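You operate a simulated robot arm through the tools that you are given. There is no shell and no other tool. Be economical: measure what you need, move in short steps, check, and stop when the job is done.

Carry out the task below with a simulated two-armed robot. There is one attempt and no reset: what you move stays moved.

## Task
Put the grey ring on the tall swivel and screw the tip on.
Fine: ring over the stud, hold the swivel while you screw the tip home, then stand it in the done bin. Set down upright: tall green swivel.

The check looks at the end state, three seconds after you hand in, the way a careful person would. Anything else that was tipped, shoved, dropped, spilled or broken makes it a failure.

## Robot
Two 7-joint arms with fingered hands on one trunk, on a base that drives. Base frame: it is fixed to the floor where the robot stands at the start and does not move with it; the origin is under the middle of the robot, x ahead of it, y to its left, z up; the surface under the hand at the start is at about z = 0.88. Readings come in m, rad, newtons and seconds.
The left shoulder is at the start at [0.02, 0.123, 1.237], the right one opposite. With the tool pointing down near the work surface each hand reaches from about 0.1 to 0.48 m from the robot's upright axis, wherever it stands, measured 20 degrees to its own side. Places, roughly: inside of the done bin [0.4, -0.5, 0.9]; shoulder of the tall green swivel [0.4, -0.2, 1]. Payload 2.4 kg a hand.
The TCP of each hand is the grasp point between the finger pads, 0.017 m short of the fingertips. In the tool frame z runs along the fingers and y along their closing line. Largest opening 0.088 m; the body of the gripper starts 0.047 m behind the TCP. The gripper is a hand of 3 fingers: y runs from the thumb to the fingers, the wrist lies at [0, 0, -0.165] in the tool frame.
Orientation is that of the tool frame in the base frame, as [roll, pitch, yaw] about the fixed x, y, z axes, in that order (R = Rz(yaw) Ry(pitch) Rx(roll)). With the fingers straight down and closing along the base's y, the tool's x points along the base's -x, its y along +y and its z along -z.

## Interface
- The arms move only by the tool drive_tool. It takes "left_rows", "right_rows" or both (then of equal length, played together; a hand with none holds still); each is a list of rows, each a list of 6 numbers: the shift along the tool's x, y, z in m, then the turn, a rotation vector about the tool's x, y, z in rad. In form: [[tx, ty, tz, ax, ay, az], ...]. A call has 1 to 20 rows; each row shifts and turns the commanded pose from where the row before left it, along the tool's axes as they then stand. Each row takes 0.2 s and may step no farther than 0.05 m and 0.15 rad from the row before; otherwise, the whole call is refused. A pose out of reach is approached as far as the arm can. The call stops where the force on the tool passes 90 N (or 10 N more than at its start, if that is more) or the arm is blocked; 0.2 s more then pass. In this call time passes only in rows, and 0.2 s behind the last. It gives the time, the measured TCP pose, the force on the tool (base axes), the opening and the grip force at its end, in the units of the frame above (readings bear some noise), with the torque about the TCP (base axes, N m) and any sound that the robot's microphone picked up.
- Cameras (640 x 400 px; columns grow to the right, rows downward): "scene" is now at [0.0398, -0.0316, 1.6764]; the picture's right is [-0.48, -0.88, 0.00], its down [-0.77, 0.42, -0.49] and it looks along [0.43, -0.23, -0.87] (base axes); focal length 288 px, centre (320, 200). "left" rides on the left gripper at [-0.052, 0.004, -0.066] in its tool frame; the picture's right is [-0.08, -1.00, 0.00], its down [0.78, -0.07, -0.62] and it looks along [0.62, -0.05, 0.78] (tool axes); focal length 243 px, centre (320, 200). "right" rides on the right gripper at [0.052, 0.004, -0.066] in its tool frame; the picture's right is [-0.08, 1.00, 0.00], its down [-0.78, -0.07, -0.62] and it looks along [-0.62, -0.05, 0.78] (tool axes); focal length 243 px, centre (320, 200). There is no depth. A picture from a camera that has moved, and an enlarged one, comes with that camera's place and axes in the base frame and with its lens.
- get_image(camera): a new picture of that camera. The clock stands still meanwhile.
- slide_trunk(by): slides the trunk up (or, below 0, down) by that many m; the arms and the scene camera ride with it, the base frame stays. It gives what a move gives, with no picture.
- drive_base(legs): drives the robot by 1 to 6 legs, each [ahead, left, turn to the left] in m, m and rad, along the robot's own axes; the way and the turn of a leg run together, so that a leg with both is an arc; at most 1.5 m and 3.142 rad a leg. The arms and the cameras ride along, it lands a little off, and it stops where it bumps. It gives what a move gives.
- move_fingers(finger1, finger2, thumb_bend, hand): sets how far each is bent, from 0 (flat) to 100 (curled in); at 30 the hand is open as for a grip, at 70 the pads meet at the TCP. One left out holds its place. A second passes; each finger stops where it meets its share of the squeeze, and holds until it gets a number again. It is the only way to open and close the hand. It gives what a move gives, with no picture; readings hold the bend of each and the force on the fingers (four entries, about 0 where the hand has none), thumb and palm.
- aim_head(pan, tilt): turns the head with the scene camera to pan (to the left, within 2.094 rad either way) and tilt (down, from -0.506 to 1.204), counted from straight ahead of the robot. It gives what a move gives.
- enlarge(camera, box): a new picture of the part [left, top, right, bottom] of that camera's present view, enlarged. The clock stands still meanwhile.
- job_done(): hands the job in; it is judged then, once.

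Work in short steps. Places have to be worked out from the pictures, the camera data and where the tool is seen: move nearer, look again, correct. Check each grasp and each placing, and mend what went wrong. You have 120 turns and 108 pictures in all, those below and enlarged ones among them. Open the grippers and draw the arms clear of the work before you hand the job in, unless the task says otherwise; then end with one line.

The tools are called after "Call:" by a JSON object that holds its "name" and its "arguments". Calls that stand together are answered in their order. drive_tool: Moves the arms, as the interface text tells. Its arguments: {"type":"object","properties":{"left_rows":{"type":"array"},"right_rows":{"type":"array"}},"required":[]} The other tools are called the same way: slide_trunk (by) slides the trunk up or down; move_fingers (finger1, finger2, thumb_bend, hand) moves the fingers one by one; drive_base (legs) drives the base; aim_head (pan, tilt) turns the head that bears the scene camera; get_image (camera) takes a picture; enlarge (camera, box) takes an enlarged picture of a part of a camera's view; job_done () hands the job in.

At the start:

```text
time: 0.0
left_ee_pos: [0.2749, -0.0255, 1.2032]
left_tcp_rot: [-3.139, 0.001, -3.14]
left_contact_force: [-0.8, -0.3, -0.5]
left_wrist_torque: [0.02, 0.0, -0.01]
left_grip_width: 0.088
left_gripper_force: 0.1
left_shape: jaw
left_bend: [30.0, 30.0, 30.0]
left_finger forces: [0.0, 0.1, 0.0, 0.0, 0.0, 0.0]
right_ee_pos: [0.2443, -0.3318, 1.2183]
right_tcp_rot: [-3.14, 0.0, 3.141]
right_contact_force: [0.0, -0.1, 0.2]
right_wrist_torque: [-0.02, -0.01, 0.04]
right_grip_width: 0.0881
right_gripper_force: 0.1
right_shape: jaw
right_bend: [30.0, 30.0, 30.0]
right_finger forces: [0.0, 0.0, 0.0, 0.0, 0.0, 0.0]
trunk travel left (down, up): [-0.45, 0.38]
robot x, y, heading: [-0.0018, -0.0019, 0.001]
head pan, tilt: [-0.497, 1.063]
```

scene: 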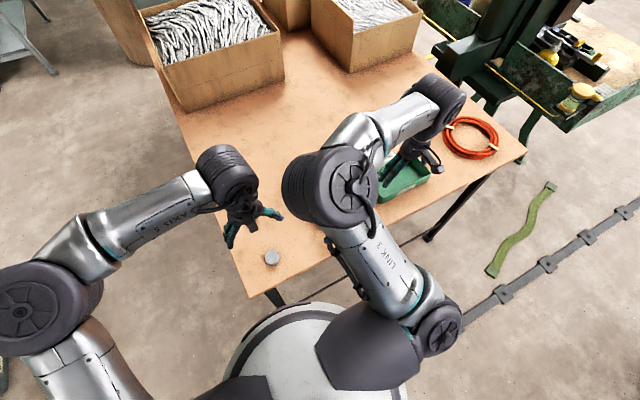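
right: 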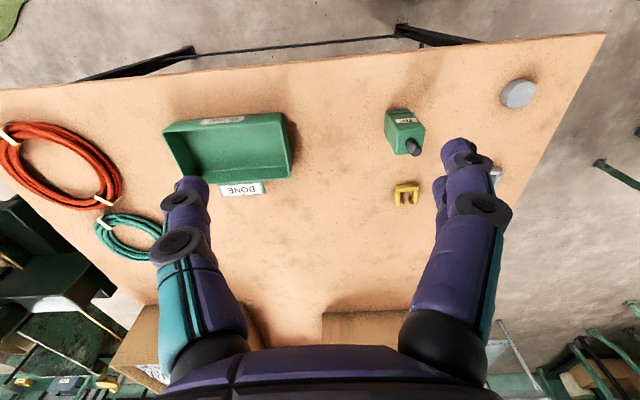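
left: 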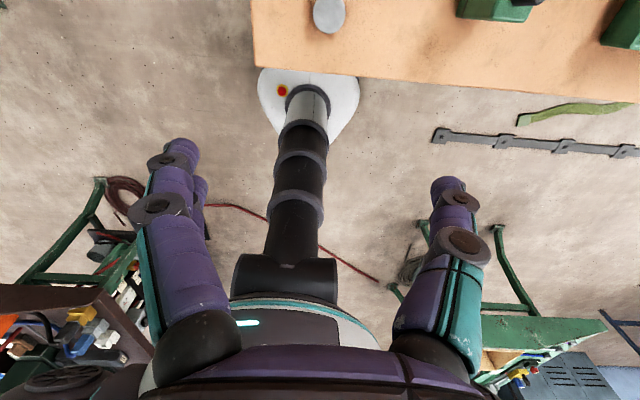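

I'll look closer at the work area with the right and scene cameras before moving.

Call:
{"name": "enlarge", "arguments": {"camera": "right", "box": [360, 60, 560, 220]}}

Call:
{"name": "enlarge", "arguments": {"camera": "scene", "box": [200, 100, 460, 290]}}

Call:
{"name": "enlarge", "arguments": {"camera": "left", "box": [280, 0, 640, 150]}}

```text
2.50 times, centred on (460, 140) of right
camera zoom: at [0.1918, -0.3263, 1.2841], right [0.08, 1.0, 0.0], down [0.78, -0.07, 0.62], along [0.62, -0.05, -0.78], focal length 606 px, centre (-30, 350)
```

zoom: 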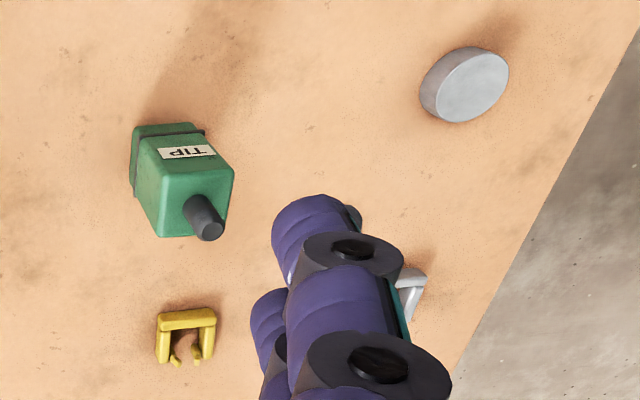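

```text
2.11 times, centred on (330, 195) of scene
camera zoom: at [0.0398, -0.0316, 1.6764], right [-0.48, -0.88, 0.0], down [-0.77, 0.42, -0.49], along [0.43, -0.23, -0.87], focal length 606 px, centre (299, 210)
```

zoom: 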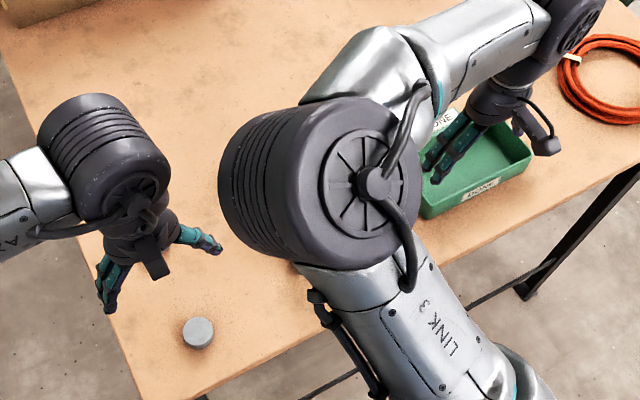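

```text
1.78 times, centred on (460, 75) of left
camera zoom: at [0.3277, -0.0212, 1.2712], right [0.09, -1.0, 0.0], down [-0.78, -0.07, 0.62], along [-0.62, -0.05, -0.78], focal length 431 px, centre (71, 422)
```

zoom: 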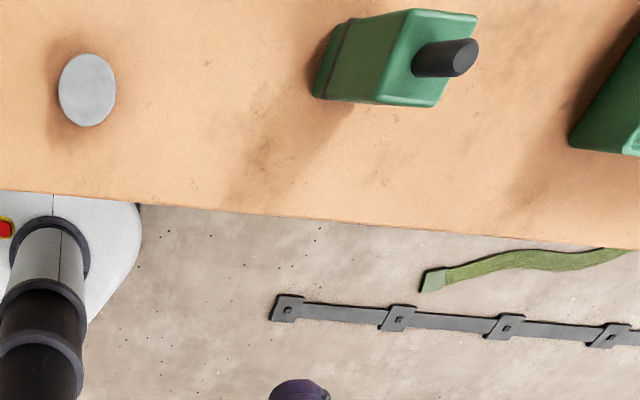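

The grey disc looks like the tip candidate; something silver lies hidden behind a right finger. I move the left hand forward to view the table from the front with its camera.

Call:
{"name": "drive_tool", "arguments": {"left_rows": [[-0.05, 0.02, 0, 0, 0, 0], [-0.05, 0.02, 0, 0, 0, 0], [-0.05, 0.0, 0, 0, 0, 0], [-0.03, 0, 0, 0, 0, 0]], "right_rows": [[0, -0.03, -0.02, 0, 0, 0], [0, -0.03, -0.02, 0, 0, 0], [0, -0.03, 0, 0, 0, 0], [0, -0.03, 0, 0, 0, 0]]}}

Call:
{"name": "get_image", "arguments": {"camera": "left"}}

Call:
{"name": "get_image", "arguments": {"camera": "right"}}

Call:
{"name": "get_image", "arguments": {"camera": "scene"}}

```text
refused: row 1 steps farther than a row can; nothing moved
```

```text
101 pictures are left
camera left: at [0.3277, -0.0212, 1.2712], right [0.09, -1.0, 0.0], down [-0.78, -0.07, 0.62], along [-0.62, -0.05, -0.78], focal length 243 px, centre (320, 200)
```

left: 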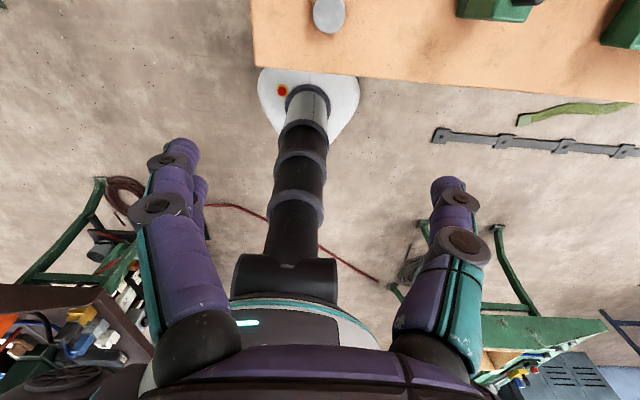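

```text
100 pictures are left
camera right: at [0.1918, -0.3263, 1.2841], right [0.08, 1.0, 0.0], down [0.78, -0.07, 0.62], along [0.62, -0.05, -0.78], focal length 243 px, centre (320, 200)
```

right: 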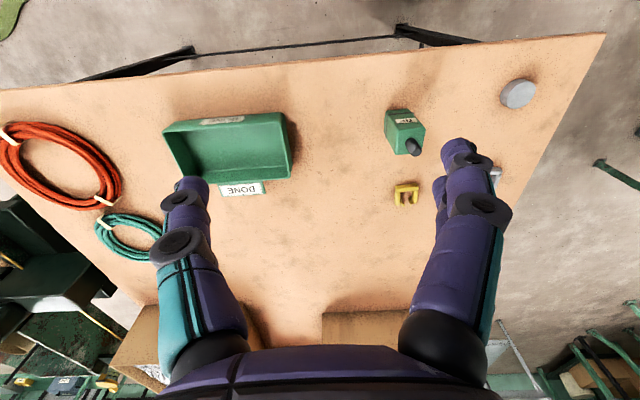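

```text
99 pictures are left
camera scene: at [0.0398, -0.0316, 1.6764], right [-0.48, -0.88, 0.0], down [-0.77, 0.42, -0.49], along [0.43, -0.23, -0.87], focal length 288 px, centre (320, 200)
```

scene: 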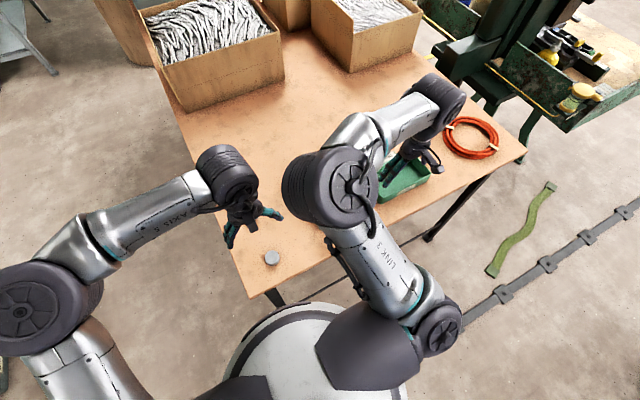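

The step was over the limit; I repeat with shorter rows (left hand forward, right hand aside).

Call:
{"name": "drive_tool", "arguments": {"left_rows": [[-0.04, 0.02, 0, 0, 0, 0], [-0.04, 0.02, 0, 0, 0, 0], [-0.04, 0.0, 0, 0, 0, 0], [-0.04, 0, 0, 0, 0, 0]], "right_rows": [[0, -0.03, -0.02, 0, 0, 0], [0, -0.03, -0.02, 0, 0, 0], [0, -0.03, 0, 0, 0, 0], [0, -0.03, 0, 0, 0, 0]]}}

Call:
{"name": "get_image", "arguments": {"camera": "left"}}

Call:
{"name": "get_image", "arguments": {"camera": "right"}}

```text
time: 1.0
left_ee_pos: [0.428, 0.0118, 1.2043]
left_tcp_rot: [3.135, 0.001, 3.138]
left_contact_force: [0.0, -0.5, 0.9]
left_wrist_torque: [0.01, 0.0, -0.01]
left_grip_width: 0.0881
left_gripper_force: 0.1
left_shape: jaw
left_bend: [30.0, 30.0, 30.0]
left_finger forces: [0.1, 0.1, 0.1, 0.0, 0.0, 0.1]
left hand out of reach, approached as far as the arm can: row 4
right_ee_pos: [0.2429, -0.4535, 1.2573]
right_tcp_rot: [3.141, 0.001, 3.141]
right_contact_force: [0.6, 0.0, -0.8]
right_wrist_torque: [0.0, 0.0, 0.01]
right_grip_width: 0.088
right_gripper_force: 0.0
right_shape: jaw
right_bend: [30.0, 30.0, 30.0]
right_finger forces: [0.0, 0.0, 0.0, 0.0, 0.0, 0.0]
trunk travel left (down, up): [-0.45, 0.38]
robot x, y, heading: [-0.0002, 0.0, -0.001]
head pan, tilt: [-0.497, 1.063]
```

```text
98 pictures are left
camera left: at [0.4822, 0.0167, 1.2706], right [0.08, -1.0, 0.0], down [-0.78, -0.07, 0.62], along [-0.62, -0.05, -0.78], focal length 243 px, centre (320, 200)
```

left: 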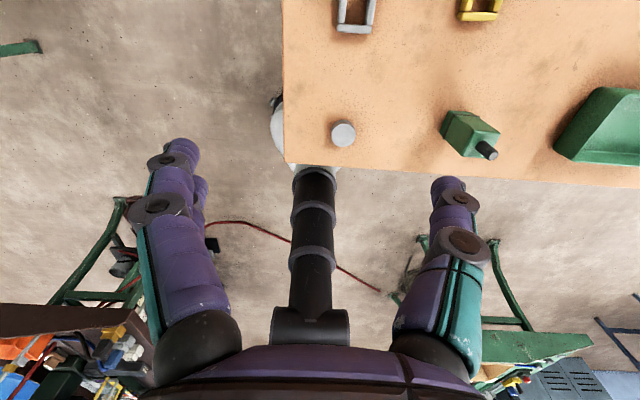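

```text
97 pictures are left
camera right: at [0.1917, -0.4488, 1.3234], right [0.08, 1.0, 0.0], down [0.78, -0.07, 0.62], along [0.62, -0.05, -0.78], focal length 243 px, centre (320, 200)
```

right: 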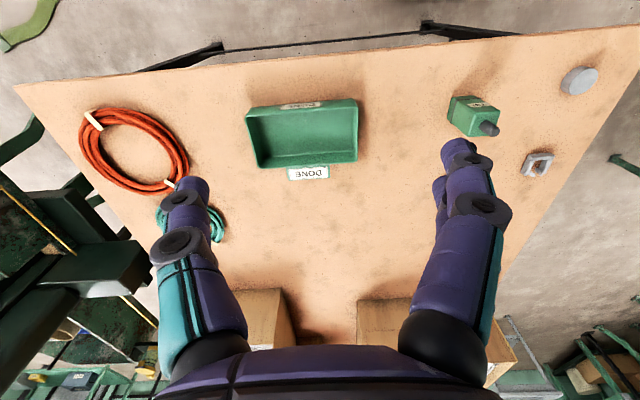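

Call:
{"name": "enlarge", "arguments": {"camera": "right", "box": [430, 50, 630, 200]}}

Call:
{"name": "enlarge", "arguments": {"camera": "left", "box": [290, 0, 540, 180]}}

```text
2.67 times, centred on (530, 125) of right
camera zoom: at [0.1917, -0.4488, 1.3234], right [0.08, 1.0, 0.0], down [0.78, -0.07, 0.62], along [0.62, -0.05, -0.78], focal length 647 px, centre (-240, 400)
```

zoom: 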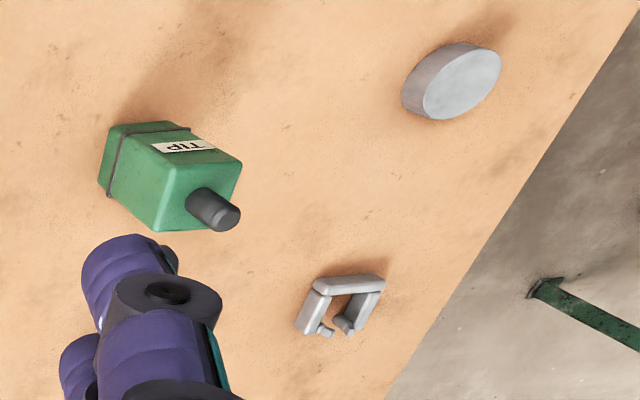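

```text
2.22 times, centred on (415, 90) of left
camera zoom: at [0.4822, 0.0167, 1.2706], right [0.08, -1.0, 0.0], down [-0.78, -0.07, 0.62], along [-0.62, -0.05, -0.78], focal length 539 px, centre (109, 444)
```

zoom: 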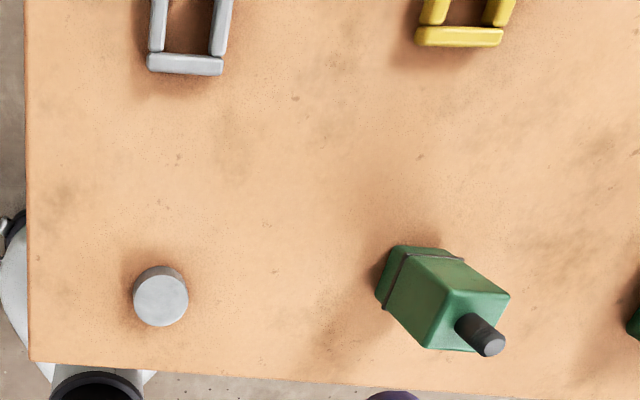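

The grey ring is the C-frame at about (0.47,-0.025), the tip is the disc at (0.32,-0.03), and the swivel's stud tip is at (0.352,-0.212,0.994). The ring is at the limit of reach, so I drive a little forward and right.

Call:
{"name": "drive_base", "arguments": {"legs": [[0.0, -0.1, 0.0], [0.05, 0.0, 0.0]]}}

Call:
{"name": "aim_head", "arguments": {"pan": 0.0, "tilt": 1.1}}

Call:
{"name": "get_image", "arguments": {"camera": "scene"}}

```text
time: 2.7
left_ee_pos: [0.4813, -0.0858, 1.2041]
left_tcp_rot: [3.141, -0.003, -3.14]
left_contact_force: [0.5, 0.2, 0.1]
left_wrist_torque: [0.01, -0.03, 0.0]
left_grip_width: 0.0877
left_gripper_force: 0.0
left_shape: jaw
left_bend: [30.0, 30.0, 30.0]
left_finger forces: [0.1, 0.0, 0.1, 0.1, 0.1, 0.0]
right_ee_pos: [0.2964, -0.5518, 1.2572]
right_tcp_rot: [3.141, -0.003, -3.141]
right_contact_force: [-0.6, -0.7, -0.6]
right_wrist_torque: [-0.02, 0.03, 0.0]
right_grip_width: 0.0876
right_gripper_force: 0.1
right_shape: jaw
right_bend: [30.0, 30.0, 30.0]
right_finger forces: [0.1, 0.0, 0.0, 0.1, 0.0, 0.0]
trunk travel left (down, up): [-0.45, 0.38]
robot x, y, heading: [0.0489, -0.0977, 0.001]
head pan, tilt: [-0.497, 1.063]
```

```text
time: 3.6
left_ee_pos: [0.4782, -0.0848, 1.2051]
left_tcp_rot: [-3.139, 0.0, -3.141]
left_contact_force: [0.8, 0.5, -0.2]
left_wrist_torque: [0.03, -0.02, 0.01]
left_grip_width: 0.0877
left_gripper_force: 0.2
left_shape: jaw
left_bend: [30.0, 30.0, 30.0]
left_finger forces: [0.1, 0.1, 0.1, 0.1, 0.0, 0.1]
right_ee_pos: [0.2948, -0.5512, 1.2583]
right_tcp_rot: [-3.14, 0.0, -3.141]
right_contact_force: [-0.5, 0.0, -0.5]
right_wrist_torque: [-0.01, 0.0, 0.04]
right_grip_width: 0.0879
right_gripper_force: 0.1
right_shape: jaw
right_bend: [30.0, 30.0, 30.0]
right_finger forces: [0.0, 0.0, 0.0, 0.0, 0.0, 0.0]
trunk travel left (down, up): [-0.45, 0.38]
robot x, y, heading: [0.05, -0.1006, 0.003]
head pan, tilt: [0.0, 1.1]
```

```text
94 pictures are left
camera scene: at [0.0953, -0.1008, 1.674], right [0.0, -1.0, 0.0], down [-0.89, 0.0, -0.45], along [0.45, 0.0, -0.89], focal length 288 px, centre (320, 200)
```

scene: 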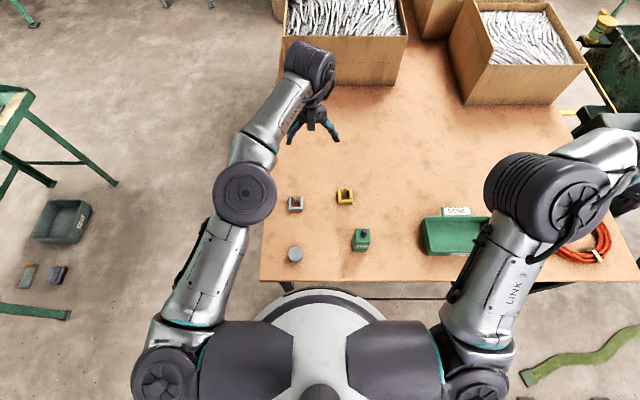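

Clear view now; I enlarge the work area.

Call:
{"name": "enlarge", "arguments": {"camera": "scene", "box": [270, 170, 400, 270]}}

Call:
{"name": "enlarge", "arguments": {"camera": "scene", "box": [400, 190, 520, 270]}}

```text
4.00 times, centred on (335, 220) of scene
camera zoom: at [0.0953, -0.1008, 1.674], right [0.0, -1.0, 0.0], down [-0.89, 0.0, -0.45], along [0.45, 0.0, -0.89], focal length 1151 px, centre (260, 120)
```

zoom: 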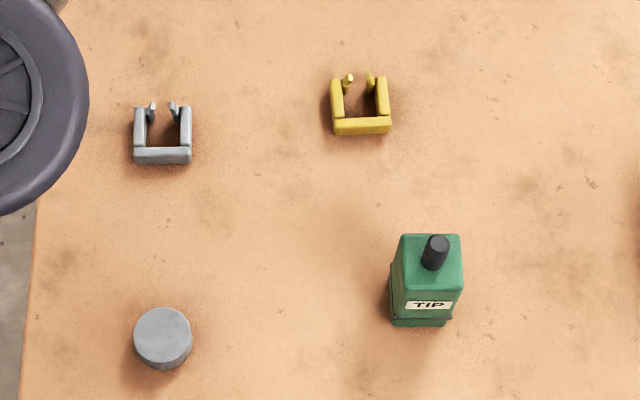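

```text
5.00 times, centred on (460, 230) of scene
camera zoom: at [0.0953, -0.1008, 1.674], right [0.0, -1.0, 0.0], down [-0.89, 0.0, -0.45], along [0.45, 0.0, -0.89], focal length 1439 px, centre (-380, 50)
```

zoom: 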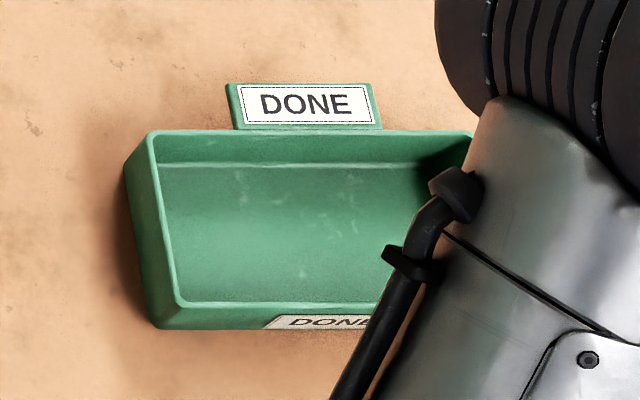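

I bring the left hand down over the grey ring for a close look.

Call:
{"name": "drive_tool", "arguments": {"left_rows": [[0, 0.02, 0.04, 0, 0, 0], [0, 0.02, 0.04, 0, 0, 0], [0, 0.02, 0.04, 0, 0, 0], [0, 0, 0.04, 0, 0, 0], [0, 0, 0.02, 0, 0, 0]]}}

Call:
{"name": "get_image", "arguments": {"camera": "left"}}

```text
time: 4.8
left_ee_pos: [0.4789, -0.0239, 1.0249]
left_tcp_rot: [3.142, 0.002, -3.141]
left_contact_force: [-0.1, 0.4, 0.3]
left_wrist_torque: [0.03, -0.04, 0.02]
left_grip_width: 0.0882
left_gripper_force: 0.1
left_shape: jaw
left_bend: [30.0, 30.0, 30.0]
left_finger forces: [0.1, 0.0, 0.0, 0.1, 0.0, 0.1]
right_ee_pos: [0.2943, -0.5523, 1.2581]
right_tcp_rot: [-3.14, 0.0, -3.141]
right_contact_force: [0.5, -0.1, 0.3]
right_wrist_torque: [-0.02, 0.0, -0.03]
right_grip_width: 0.0878
right_gripper_force: 0.0
right_shape: jaw
right_bend: [30.0, 30.0, 30.0]
right_finger forces: [0.1, 0.0, 0.0, 0.0, 0.1, 0.1]
trunk travel left (down, up): [-0.45, 0.38]
robot x, y, heading: [0.0518, -0.0979, 0.001]
head pan, tilt: [0.0, 1.1]
```

```text
91 pictures are left
camera left: at [0.5317, -0.0194, 1.0914], right [0.09, -1.0, 0.0], down [-0.78, -0.07, 0.62], along [-0.62, -0.05, -0.78], focal length 243 px, centre (320, 200)
```

left: 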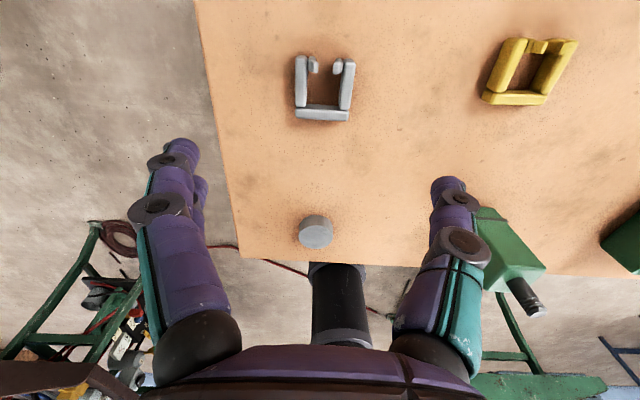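

Call:
{"name": "enlarge", "arguments": {"camera": "left", "box": [270, 30, 390, 130]}}

Call:
{"name": "enlarge", "arguments": {"camera": "left", "box": [440, 170, 560, 330]}}

```text
4.00 times, centred on (330, 80) of left
camera zoom: at [0.5317, -0.0194, 1.0914], right [0.09, -1.0, 0.0], down [-0.78, -0.07, 0.62], along [-0.62, -0.05, -0.78], focal length 970 px, centre (280, 680)
```

zoom: 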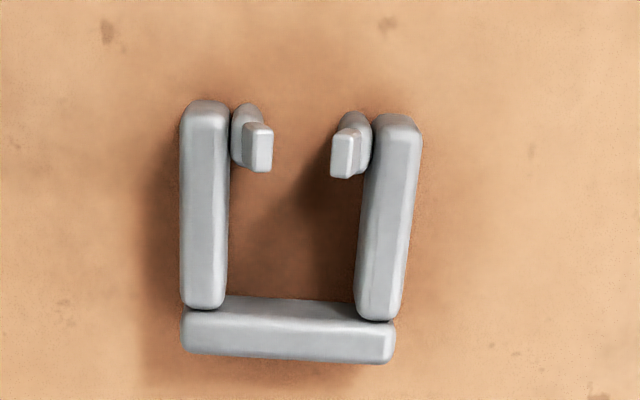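

```text
2.50 times, centred on (500, 250) of left
camera zoom: at [0.5317, -0.0194, 1.0914], right [0.09, -1.0, 0.0], down [-0.78, -0.07, 0.62], along [-0.62, -0.05, -0.78], focal length 606 px, centre (-130, 75)
```

zoom: 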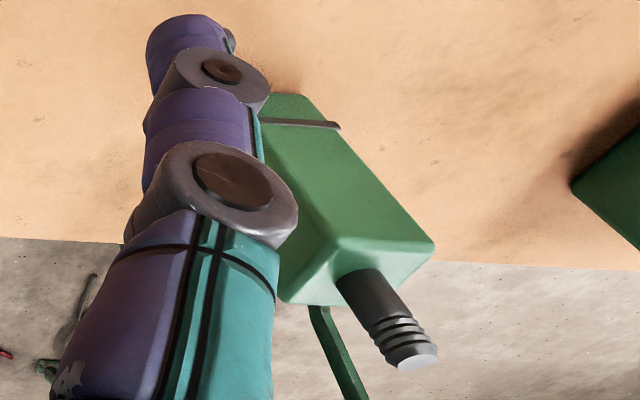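

The ring seems to have upright tabs at its open side. I rotate the left hand to see it from the side at a lower angle.

Call:
{"name": "drive_tool", "arguments": {"left_rows": [[0, 0, 0, 0, 0, 0.15], [0, 0, 0, 0, 0, 0.15], [0, 0, 0, 0, 0, 0.15], [0, 0, 0, 0, 0, 0.15], [0, 0, 0, 0, 0, 0.15], [0, 0, 0, 0, 0, 0.15], [0, 0, 0, 0, 0, 0.15], [0, 0, 0, 0, 0, 0.15], [0, 0, 0, 0, 0, 0.15], [0, 0, 0, 0, 0, 0.15], [-0.04, 0, 0, 0, 0.1, 0], [-0.04, 0, 0, 0, 0.1, 0], [-0.03, 0, 0, 0, 0.1, 0], [0, 0, 0.02, 0, 0, 0]]}}

Call:
{"name": "get_image", "arguments": {"camera": "left"}}

```text
time: 7.8
left_ee_pos: [0.4401, -0.1009, 1.0029]
left_tcp_rot: [3.139, -0.302, 1.644]
left_contact_force: [0.0, 0.5, 0.5]
left_wrist_torque: [0.04, -0.01, 0.01]
left_grip_width: 0.088
left_gripper_force: 0.0
left_shape: jaw
left_bend: [30.0, 30.0, 30.0]
left_finger forces: [0.0, 0.0, 0.1, 0.0, 0.0, 0.0]
left hand out of reach, approached as far as the arm can: row 12, 13
right_ee_pos: [0.2956, -0.5518, 1.2573]
right_tcp_rot: [3.141, 0.0, -3.139]
right_contact_force: [0.6, -0.3, -0.2]
right_wrist_torque: [-0.02, -0.01, -0.01]
right_grip_width: 0.0877
right_gripper_force: 0.1
right_shape: jaw
right_bend: [30.0, 30.0, 30.0]
right_finger forces: [0.0, 0.0, 0.1, 0.0, 0.0, 0.0]
trunk travel left (down, up): [-0.45, 0.38]
robot x, y, heading: [0.0485, -0.1015, 0.011]
head pan, tilt: [0.0, 1.1]
```

```text
88 pictures are left
camera left: at [0.4496, -0.1691, 1.0504], right [-0.99, -0.15, -0.03], down [-0.11, 0.55, 0.82], along [-0.11, 0.82, -0.56], focal length 243 px, centre (320, 200)
```

left: 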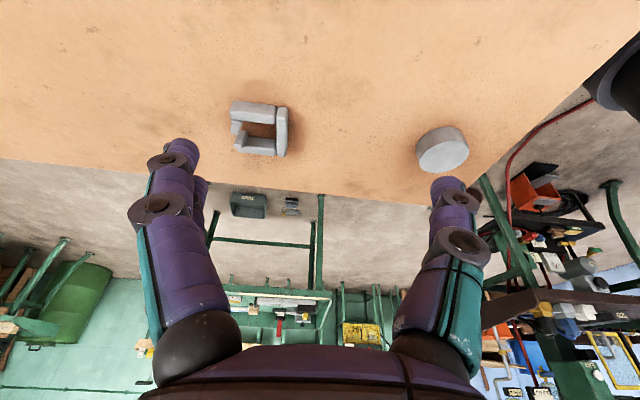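

Call:
{"name": "enlarge", "arguments": {"camera": "left", "box": [210, 80, 310, 170]}}

Call:
{"name": "enlarge", "arguments": {"camera": "left", "box": [390, 110, 490, 190]}}

```text
4.44 times, centred on (260, 125) of left
camera zoom: at [0.4496, -0.1691, 1.0504], right [-0.99, -0.15, -0.03], down [-0.11, 0.55, 0.82], along [-0.11, 0.82, -0.56], focal length 1078 px, centre (587, 533)
```

zoom: 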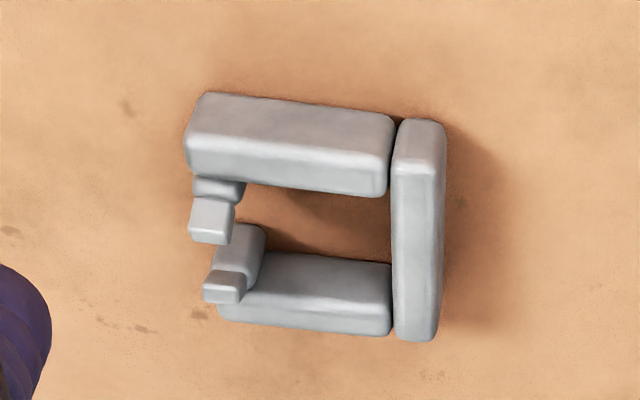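

```text
5.00 times, centred on (440, 150) of left
camera zoom: at [0.4496, -0.1691, 1.0504], right [-0.99, -0.15, -0.03], down [-0.11, 0.55, 0.82], along [-0.11, 0.82, -0.56], focal length 1213 px, centre (-280, 450)
```

zoom: 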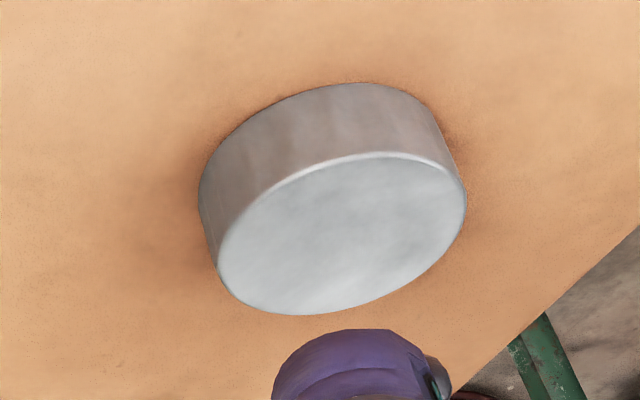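

The ring lies flat, tabs up, centre about (0.480,-0.028), ~44 mm square, ~13 mm thick. I undo the look-pose and go back above the ring.

Call:
{"name": "drive_tool", "arguments": {"left_rows": [[0, 0, -0.02, 0, 0, 0], [0.03, 0, 0, 0, -0.1, 0], [0.04, 0, 0, 0, -0.1, 0], [0.04, 0, 0, 0, -0.1, 0], [0, 0, 0, 0, 0, -0.15], [0, 0, 0, 0, 0, -0.15], [0, 0, 0, 0, 0, -0.15], [0, 0, 0, 0, 0, -0.15], [0, 0, 0, 0, 0, -0.15], [0, 0, 0, 0, 0, -0.15], [0, 0, 0, 0, 0, -0.15], [0, 0, 0, 0, 0, -0.15], [0, 0, 0, 0, 0, -0.15], [0, 0, 0, 0, 0, -0.15]]}}

```text
time: 10.8
left_ee_pos: [0.4319, 0.0021, 1.0421]
left_tcp_rot: [3.141, 0.0, -3.136]
left_contact_force: [0.9, 0.0, -0.5]
left_wrist_torque: [0.01, 0.01, 0.01]
left_grip_width: 0.0879
left_gripper_force: 0.1
left_shape: jaw
left_bend: [30.0, 30.0, 30.0]
left_finger forces: [0.0, 0.0, 0.0, 0.0, 0.0, 0.0]
right_ee_pos: [0.2952, -0.5518, 1.2566]
right_tcp_rot: [3.141, 0.001, -3.139]
right_contact_force: [-0.8, -0.7, -1.0]
right_wrist_torque: [0.01, 0.01, -0.02]
right_grip_width: 0.0879
right_gripper_force: 0.1
right_shape: jaw
right_bend: [30.0, 30.0, 30.0]
right_finger forces: [0.0, 0.0, 0.0, 0.0, 0.0, 0.0]
trunk travel left (down, up): [-0.45, 0.38]
robot x, y, heading: [0.0473, -0.1012, 0.004]
head pan, tilt: [0.0, 1.1]
```

Move over the ring centre and partway down, then check.

Call:
{"name": "drive_tool", "arguments": {"left_rows": [[-0.024, -0.015, 0.0, 0, 0, 0], [-0.024, -0.015, 0.02, 0, 0, 0], [0, 0, 0.04, 0, 0, 0], [0, 0, 0.04, 0, 0, 0]]}}

Call:
{"name": "get_image", "arguments": {"camera": "left"}}

Call:
{"name": "enlarge", "arguments": {"camera": "scene", "box": [250, 150, 370, 240]}}

```text
time: 11.8
left_ee_pos: [0.48, -0.0297, 0.9418]
left_tcp_rot: [-3.141, 0.001, -3.14]
left_contact_force: [-0.1, -1.2, 0.8]
left_wrist_torque: [0.04, -0.03, 0.02]
left_grip_width: 0.0879
left_gripper_force: 0.0
left_shape: jaw
left_bend: [30.0, 30.0, 30.0]
left_finger forces: [0.1, 0.0, 0.1, 0.0, 0.0, 0.1]
right_ee_pos: [0.2946, -0.552, 1.2586]
right_tcp_rot: [-3.142, 0.0, -3.14]
right_contact_force: [0.7, 0.0, 0.3]
right_wrist_torque: [0.0, 0.03, 0.01]
right_grip_width: 0.088
right_gripper_force: 0.1
right_shape: jaw
right_bend: [30.0, 30.0, 30.0]
right_finger forces: [0.0, 0.0, 0.0, 0.0, 0.0, 0.0]
trunk travel left (down, up): [-0.45, 0.38]
robot x, y, heading: [0.0485, -0.1028, 0.001]
head pan, tilt: [0.0, 1.1]
```

```text
85 pictures are left
camera left: at [0.5323, -0.0251, 1.0079], right [0.09, -1.0, 0.0], down [-0.78, -0.07, 0.62], along [-0.62, -0.05, -0.78], focal length 243 px, centre (320, 200)
```

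left: 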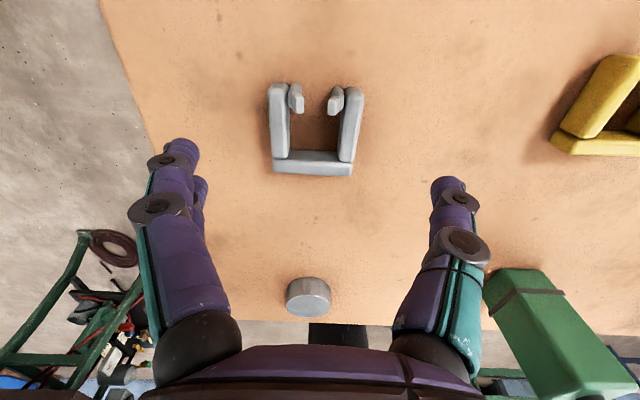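

```text
4.44 times, centred on (310, 195) of scene
camera zoom: at [0.0952, -0.101, 1.674], right [0.0, -1.0, 0.0], down [-0.89, 0.0, -0.45], along [0.45, 0.0, -0.89], focal length 1279 px, centre (364, 222)
```

zoom: 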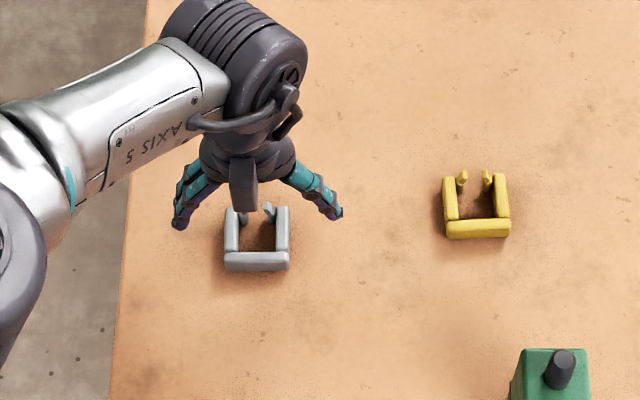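

Alignment looks right; descend to TCP z≈0.902 and close gently.

Call:
{"name": "drive_tool", "arguments": {"left_rows": [[0, 0.001, 0.02, 0, 0, 0], [0, 0, 0.02, 0, 0, 0]]}}

Call:
{"name": "move_fingers", "arguments": {"hand": "left", "finger1": 48, "finger2": 48, "thumb_bend": 48}}

Call:
{"name": "get_image", "arguments": {"camera": "left"}}

```text
time: 12.4
left_ee_pos: [0.4791, -0.0284, 0.9013]
left_tcp_rot: [3.14, -0.001, -3.14]
left_contact_force: [0.1, 0.3, -0.6]
left_wrist_torque: [-0.02, -0.01, 0.02]
left_grip_width: 0.088
left_gripper_force: 0.1
left_shape: jaw
left_bend: [30.0, 30.0, 30.0]
left_finger forces: [0.0, 0.1, 0.0, 0.0, 0.1, 0.0]
right_ee_pos: [0.2949, -0.552, 1.258]
right_tcp_rot: [3.141, 0.001, -3.139]
right_contact_force: [-0.2, 0.2, 0.4]
right_wrist_torque: [0.01, 0.01, -0.02]
right_grip_width: 0.0878
right_gripper_force: 0.1
right_shape: jaw
right_bend: [30.0, 30.0, 30.0]
right_finger forces: [0.1, 0.0, 0.0, 0.0, 0.0, 0.0]
trunk travel left (down, up): [-0.45, 0.38]
robot x, y, heading: [0.051, -0.1022, 0.004]
head pan, tilt: [0.0, 1.1]
```

```text
time: 13.4
left_ee_pos: [0.4794, -0.0295, 0.9024]
left_tcp_rot: [-3.141, 0.0, -3.139]
left_contact_force: [0.1, -0.4, 0.0]
left_wrist_torque: [0.01, -0.04, 0.0]
left_grip_width: 0.0448
left_gripper_force: 0.0
left_shape: fingers
left_bend: [48.0, 48.0, 48.0]
left_finger forces: [0.0, 0.0, 0.0, 0.0, 0.1, 0.1]
right_ee_pos: [0.2933, -0.552, 1.2574]
right_tcp_rot: [-3.141, 0.0, -3.139]
right_contact_force: [0.0, -0.1, 0.4]
right_wrist_torque: [0.0, -0.01, -0.04]
right_grip_width: 0.0881
right_gripper_force: 0.1
right_shape: jaw
right_bend: [30.0, 30.0, 30.0]
right_finger forces: [0.0, 0.1, 0.0, 0.1, 0.0, 0.0]
trunk travel left (down, up): [-0.45, 0.38]
robot x, y, heading: [0.0528, -0.0977, 0.003]
head pan, tilt: [0.0, 1.1]
```

```text
83 pictures are left
camera left: at [0.5323, -0.0237, 0.9684], right [0.09, -1.0, 0.0], down [-0.78, -0.07, 0.62], along [-0.62, -0.05, -0.78], focal length 243 px, centre (320, 200)
```

left: 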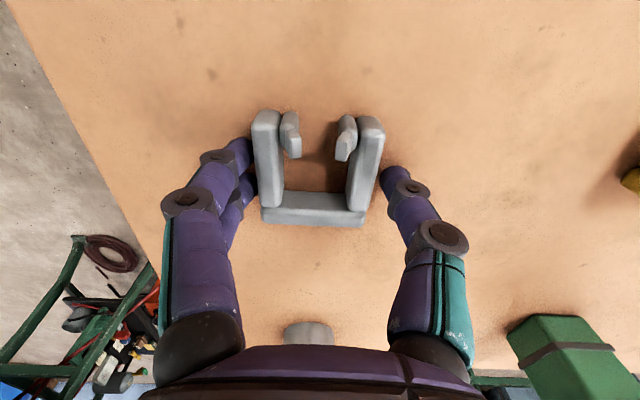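

Fingers are just at the arms of the ring, well aligned. Close to grip and lift a bit.

Call:
{"name": "move_fingers", "arguments": {"hand": "left", "finger1": 56, "finger2": 56, "thumb_bend": 56}}

Call:
{"name": "drive_tool", "arguments": {"left_rows": [[0, 0, -0.015, 0, 0, 0], [0, 0, -0.025, 0, 0, 0]]}}

Call:
{"name": "get_image", "arguments": {"camera": "left"}}

```text
time: 14.4
left_ee_pos: [0.4795, -0.0278, 0.9023]
left_tcp_rot: [3.141, 0.0, -3.14]
left_contact_force: [-0.1, -0.3, 0.1]
left_wrist_torque: [0.02, 0.01, 0.0]
left_grip_width: 0.0379
left_gripper_force: 3.7
left_shape: fingers
left_bend: [51.0, 52.0, 53.0]
left_finger forces: [1.8, 1.5, 0.1, 0.1, 3.2, 0.0]
right_ee_pos: [0.295, -0.5513, 1.2581]
right_tcp_rot: [3.139, -0.001, -3.138]
right_contact_force: [-0.1, 0.8, 0.0]
right_wrist_torque: [-0.01, 0.0, -0.01]
right_grip_width: 0.0877
right_gripper_force: 0.0
right_shape: jaw
right_bend: [30.0, 30.0, 30.0]
right_finger forces: [0.1, 0.0, 0.0, 0.0, 0.0, 0.1]
trunk travel left (down, up): [-0.45, 0.38]
robot x, y, heading: [0.0489, -0.0984, 0.001]
head pan, tilt: [0.0, 1.1]
```

```text
time: 15.0
left_ee_pos: [0.4793, -0.028, 0.9418]
left_tcp_rot: [3.141, 0.001, -3.139]
left_contact_force: [-0.5, 0.2, -0.4]
left_wrist_torque: [0.01, 0.0, -0.01]
left_grip_width: 0.0376
left_gripper_force: 3.1
left_shape: fingers
left_bend: [51.0, 52.0, 53.0]
left_finger forces: [1.7, 1.6, 0.0, 0.0, 3.2, 0.1]
right_ee_pos: [0.2941, -0.5518, 1.259]
right_tcp_rot: [-3.142, 0.0, -3.14]
right_contact_force: [-1.3, 0.5, -0.7]
right_wrist_torque: [0.01, -0.02, -0.02]
right_grip_width: 0.0878
right_gripper_force: 0.1
right_shape: jaw
right_bend: [30.0, 30.0, 30.0]
right_finger forces: [0.0, 0.1, 0.0, 0.0, 0.1, 0.0]
trunk travel left (down, up): [-0.45, 0.38]
robot x, y, heading: [0.0514, -0.1007, 0.003]
head pan, tilt: [0.0, 1.1]
```

```text
82 pictures are left
camera left: at [0.5322, -0.0231, 1.0087], right [0.09, -1.0, 0.0], down [-0.78, -0.07, 0.62], along [-0.62, -0.05, -0.78], focal length 243 px, centre (320, 200)
```

left: 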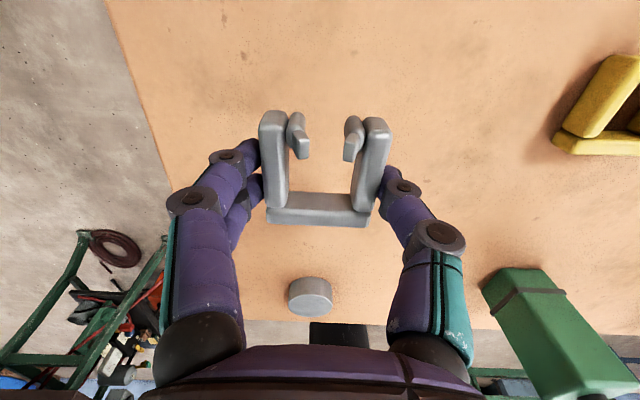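

Ring held. Lift to z≈1.06 and carry it over near the stud (0.352,-0.212).

Call:
{"name": "drive_tool", "arguments": {"left_rows": [[0, 0, -0.04, 0, 0, 0], [0, 0, -0.04, 0, 0, 0], [0, 0, -0.04, 0, 0, 0], [0.0254, -0.0368, 0, 0, 0, 0], [0.0254, -0.0368, 0, 0, 0, 0], [0.0254, -0.0368, 0, 0, 0, 0], [0.0254, -0.0368, 0, 0, 0, 0]]}}

Call:
{"name": "get_image", "arguments": {"camera": "left"}}

Call:
{"name": "enlarge", "arguments": {"camera": "scene", "box": [280, 160, 420, 260]}}

```text
time: 16.6
left_ee_pos: [0.3763, -0.1765, 1.0621]
left_tcp_rot: [3.141, 0.003, -3.138]
left_contact_force: [-0.5, 0.3, -0.4]
left_wrist_torque: [0.0, 0.01, -0.02]
left_grip_width: 0.0376
left_gripper_force: 3.4
left_shape: fingers
left_bend: [52.0, 52.0, 53.0]
left_finger forces: [1.6, 1.5, 0.0, 0.1, 3.1, 0.0]
right_ee_pos: [0.2949, -0.552, 1.2585]
right_tcp_rot: [3.141, -0.001, -3.139]
right_contact_force: [0.1, -0.2, 0.5]
right_wrist_torque: [0.0, 0.01, 0.0]
right_grip_width: 0.088
right_gripper_force: 0.0
right_shape: jaw
right_bend: [30.0, 30.0, 30.0]
right_finger forces: [0.0, 0.0, 0.0, 0.0, 0.0, 0.0]
trunk travel left (down, up): [-0.45, 0.38]
robot x, y, heading: [0.0477, -0.0987, -0.001]
head pan, tilt: [0.0, 1.1]
```

```text
81 pictures are left
camera left: at [0.4295, -0.1719, 1.1282], right [0.09, -1.0, 0.0], down [-0.78, -0.07, 0.62], along [-0.62, -0.05, -0.78], focal length 243 px, centre (320, 200)
```

left: 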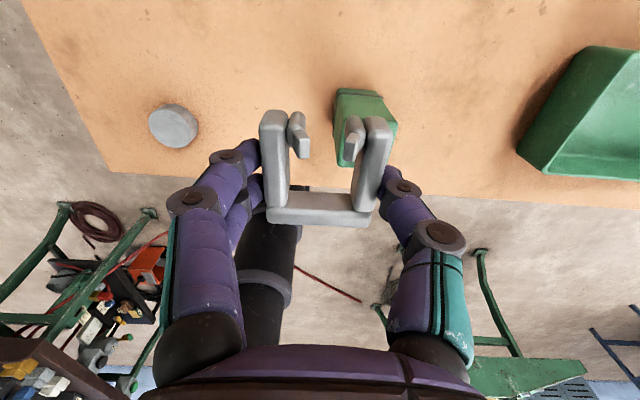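

```text
4.00 times, centred on (350, 210) of scene
camera zoom: at [0.0947, -0.1015, 1.674], right [0.0, -1.0, 0.0], down [-0.89, 0.0, -0.45], along [0.45, 0.0, -0.89], focal length 1151 px, centre (200, 160)
```

zoom: 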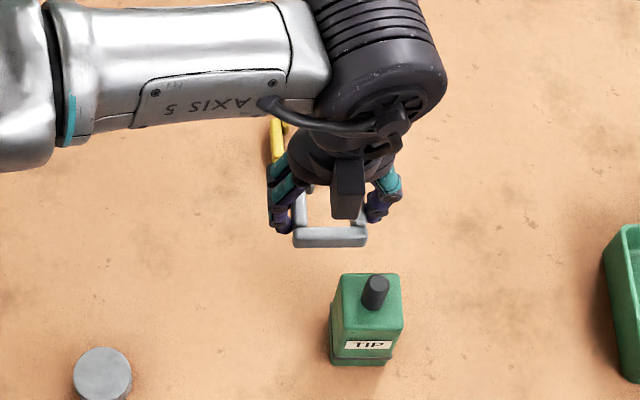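

Move over the stud at the same height and check through the ring opening.

Call:
{"name": "drive_tool", "arguments": {"left_rows": [[0.0243, -0.0355, 0, 0, 0, 0]]}}

Call:
{"name": "enlarge", "arguments": {"camera": "left", "box": [220, 80, 420, 240]}}

Call:
{"name": "enlarge", "arguments": {"camera": "scene", "box": [310, 190, 410, 260]}}

```text
time: 17.0
left_ee_pos: [0.3526, -0.2125, 1.0619]
left_tcp_rot: [3.141, 0.001, -3.14]
left_contact_force: [0.0, -0.6, 0.2]
left_wrist_torque: [0.03, 0.0, -0.01]
left_grip_width: 0.0376
left_gripper_force: 3.4
left_shape: fingers
left_bend: [52.0, 52.0, 53.0]
left_finger forces: [1.7, 1.6, 0.0, 0.0, 3.2, 0.0]
right_ee_pos: [0.2939, -0.5535, 1.2577]
right_tcp_rot: [3.14, 0.001, -3.141]
right_contact_force: [-0.4, 0.3, -1.1]
right_wrist_torque: [0.04, 0.0, 0.04]
right_grip_width: 0.088
right_gripper_force: 0.1
right_shape: jaw
right_bend: [30.0, 30.0, 30.0]
right_finger forces: [0.0, 0.0, 0.0, 0.1, 0.0, 0.0]
trunk travel left (down, up): [-0.45, 0.38]
robot x, y, heading: [0.051, -0.1016, 0.001]
head pan, tilt: [0.0, 1.1]
```

```text
2.50 times, centred on (320, 160) of left
camera zoom: at [0.4055, -0.208, 1.1281], right [0.09, -1.0, 0.0], down [-0.78, -0.07, 0.62], along [-0.62, -0.05, -0.78], focal length 606 px, centre (320, 300)
```

zoom: 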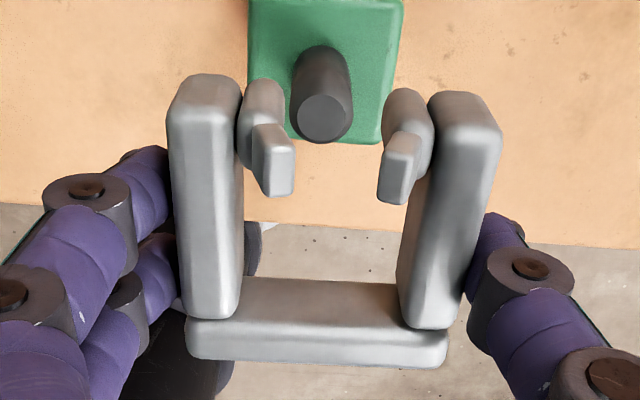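

```text
5.71 times, centred on (360, 225) of scene
camera zoom: at [0.0942, -0.1025, 1.674], right [0.0, -1.0, 0.0], down [-0.89, 0.0, -0.45], along [0.45, 0.0, -0.89], focal length 1644 px, centre (91, 57)
```

zoom: 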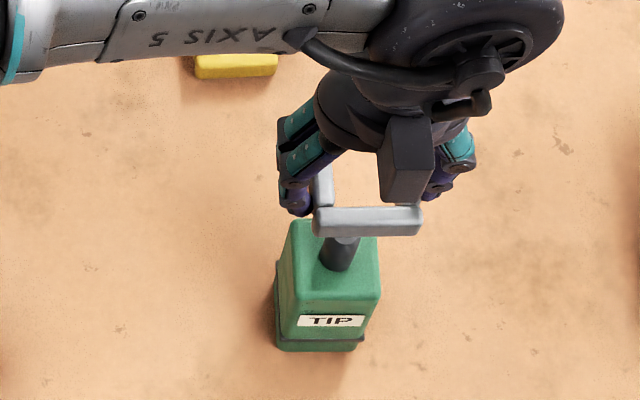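

Stud is seen at (0.352,-0.2125); the ring opening is ~3 mm too far in x. I correct and lower the ring over the stud to just above the shoulder.

Call:
{"name": "drive_tool", "arguments": {"left_rows": [[0.003, 0, 0, 0, 0, 0], [0, 0, 0.025, 0, 0, 0], [0, 0, 0.02, 0, 0, 0], [0, 0, 0.015, 0, 0, 0]]}}

Call:
{"name": "enlarge", "arguments": {"camera": "left", "box": [220, 80, 420, 240]}}

Call:
{"name": "enlarge", "arguments": {"camera": "scene", "box": [310, 190, 410, 260]}}

```text
time: 18.0
left_ee_pos: [0.3516, -0.2096, 1.0021]
left_tcp_rot: [3.14, 0.0, -3.14]
left_contact_force: [-0.4, -0.1, -0.5]
left_wrist_torque: [0.0, 0.01, -0.02]
left_grip_width: 0.0374
left_gripper_force: 3.4
left_shape: fingers
left_bend: [52.0, 52.0, 53.0]
left_finger forces: [1.6, 1.6, 0.1, 0.0, 3.2, 0.1]
right_ee_pos: [0.2936, -0.5522, 1.258]
right_tcp_rot: [-3.141, 0.0, -3.14]
right_contact_force: [0.1, -0.2, -0.3]
right_wrist_torque: [-0.01, -0.01, -0.01]
right_grip_width: 0.088
right_gripper_force: 0.2
right_shape: jaw
right_bend: [30.0, 30.0, 30.0]
right_finger forces: [0.0, 0.1, 0.0, 0.1, 0.0, 0.0]
trunk travel left (down, up): [-0.45, 0.38]
robot x, y, heading: [0.0512, -0.101, 0.001]
head pan, tilt: [0.0, 1.1]
```

```text
2.50 times, centred on (320, 160) of left
camera zoom: at [0.4044, -0.2062, 1.0678], right [0.09, -1.0, 0.0], down [-0.78, -0.07, 0.62], along [-0.62, -0.05, -0.78], focal length 606 px, centre (320, 300)
```

zoom: 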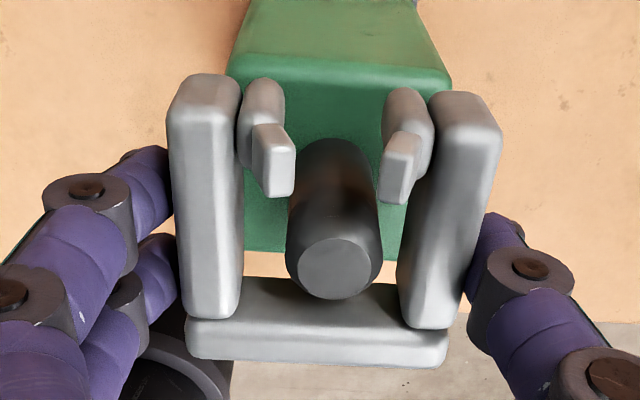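

```text
5.71 times, centred on (360, 225) of scene
camera zoom: at [0.0951, -0.1007, 1.674], right [0.0, -1.0, 0.0], down [-0.89, 0.0, -0.45], along [0.45, 0.0, -0.89], focal length 1644 px, centre (91, 57)
```

zoom: 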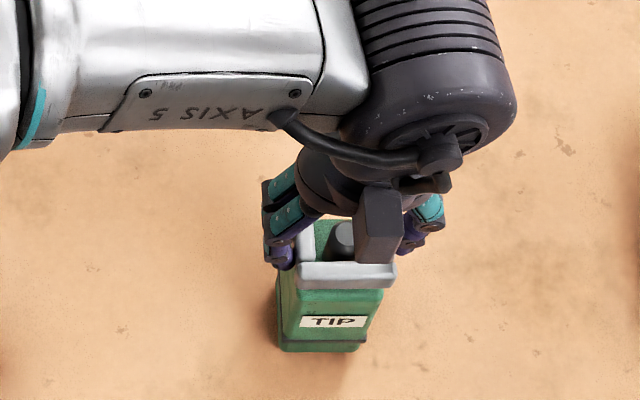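

Stud is through the opening with clearance. Small centring shift, then lower toward the shoulder.

Call:
{"name": "drive_tool", "arguments": {"left_rows": [[0.0015, -0.0015, 0.004, 0, 0, 0], [0, 0, 0.004, 0, 0, 0], [0, 0, 0.004, 0, 0, 0]]}}

Call:
{"name": "enlarge", "arguments": {"camera": "scene", "box": [320, 200, 400, 260]}}

```text
time: 18.8
left_ee_pos: [0.3505, -0.2113, 0.9899]
left_tcp_rot: [3.141, 0.001, -3.141]
left_contact_force: [-0.3, 0.3, -0.5]
left_wrist_torque: [0.0, 0.02, -0.02]
left_grip_width: 0.0376
left_gripper_force: 3.1
left_shape: fingers
left_bend: [52.0, 52.0, 53.0]
left_finger forces: [1.6, 1.7, 0.1, 0.0, 3.2, 0.0]
right_ee_pos: [0.2951, -0.5519, 1.257]
right_tcp_rot: [-3.141, 0.0, -3.14]
right_contact_force: [0.0, 0.0, -0.4]
right_wrist_torque: [0.02, -0.01, 0.0]
right_grip_width: 0.0878
right_gripper_force: 0.2
right_shape: jaw
right_bend: [30.0, 30.0, 30.0]
right_finger forces: [0.0, 0.0, 0.0, 0.0, 0.1, 0.0]
trunk travel left (down, up): [-0.45, 0.38]
robot x, y, heading: [0.0515, -0.0984, 0.001]
head pan, tilt: [0.0, 1.1]
```

```text
6.67 times, centred on (360, 230) of scene
camera zoom: at [0.095, -0.1008, 1.674], right [0.0, -1.0, 0.0], down [-0.89, 0.0, -0.45], along [0.45, 0.0, -0.89], focal length 1919 px, centre (53, 0)
```

zoom: 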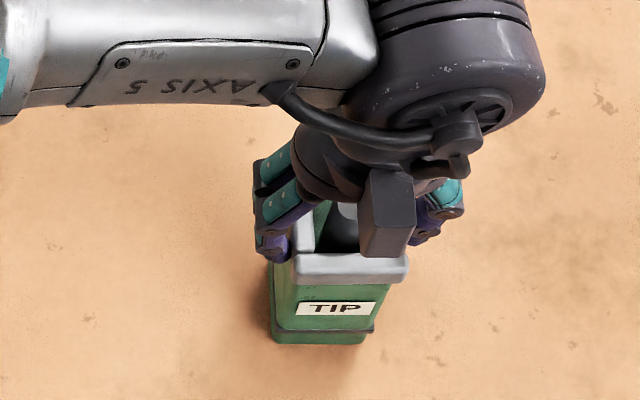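

Lower a few more millimetres in tiny steps, watching the vertical force.

Call:
{"name": "drive_tool", "arguments": {"left_rows": [[0, 0, 0.002, 0, 0, 0], [0, 0, 0.001, 0, 0, 0]]}}

Call:
{"name": "drive_tool", "arguments": {"left_rows": [[0, 0, 0.001, 0, 0, 0], [0, 0, 0.001, 0, 0, 0]]}}

```text
time: 19.4
left_ee_pos: [0.35, -0.2122, 0.9867]
left_tcp_rot: [3.141, 0.001, -3.14]
left_contact_force: [0.8, 0.0, 0.4]
left_wrist_torque: [-0.02, 0.01, -0.02]
left_grip_width: 0.0375
left_gripper_force: 3.1
left_shape: fingers
left_bend: [52.0, 52.0, 53.0]
left_finger forces: [1.6, 1.5, 0.0, 0.1, 3.1, 0.0]
right_ee_pos: [0.2945, -0.5516, 1.2578]
right_tcp_rot: [-3.141, 0.002, -3.14]
right_contact_force: [-0.4, -0.2, -0.5]
right_wrist_torque: [0.02, -0.02, -0.03]
right_grip_width: 0.0879
right_gripper_force: 0.1
right_shape: jaw
right_bend: [30.0, 30.0, 30.0]
right_finger forces: [0.1, 0.1, 0.0, 0.0, 0.1, 0.1]
trunk travel left (down, up): [-0.45, 0.38]
robot x, y, heading: [0.0488, -0.1022, -0.001]
head pan, tilt: [0.0, 1.1]
```

```text
time: 20.0
left_ee_pos: [0.3501, -0.2104, 0.9847]
left_tcp_rot: [3.141, 0.001, -3.141]
left_contact_force: [0.8, -0.4, 5.4]
left_wrist_torque: [0.01, -0.02, 0.02]
left_grip_width: 0.0375
left_gripper_force: 3.3
left_shape: fingers
left_bend: [52.0, 52.0, 53.0]
left_finger forces: [1.8, 1.6, 0.0, 0.1, 3.6, 0.0]
right_ee_pos: [0.294, -0.5511, 1.2582]
right_tcp_rot: [3.141, 0.001, -3.139]
right_contact_force: [0.2, -0.5, 0.5]
right_wrist_torque: [-0.02, 0.0, -0.01]
right_grip_width: 0.0878
right_gripper_force: 0.2
right_shape: jaw
right_bend: [30.0, 30.0, 30.0]
right_finger forces: [0.0, 0.0, 0.0, 0.0, 0.0, 0.0]
trunk travel left (down, up): [-0.45, 0.38]
robot x, y, heading: [0.0479, -0.1031, -0.001]
head pan, tilt: [0.0, 1.1]
```

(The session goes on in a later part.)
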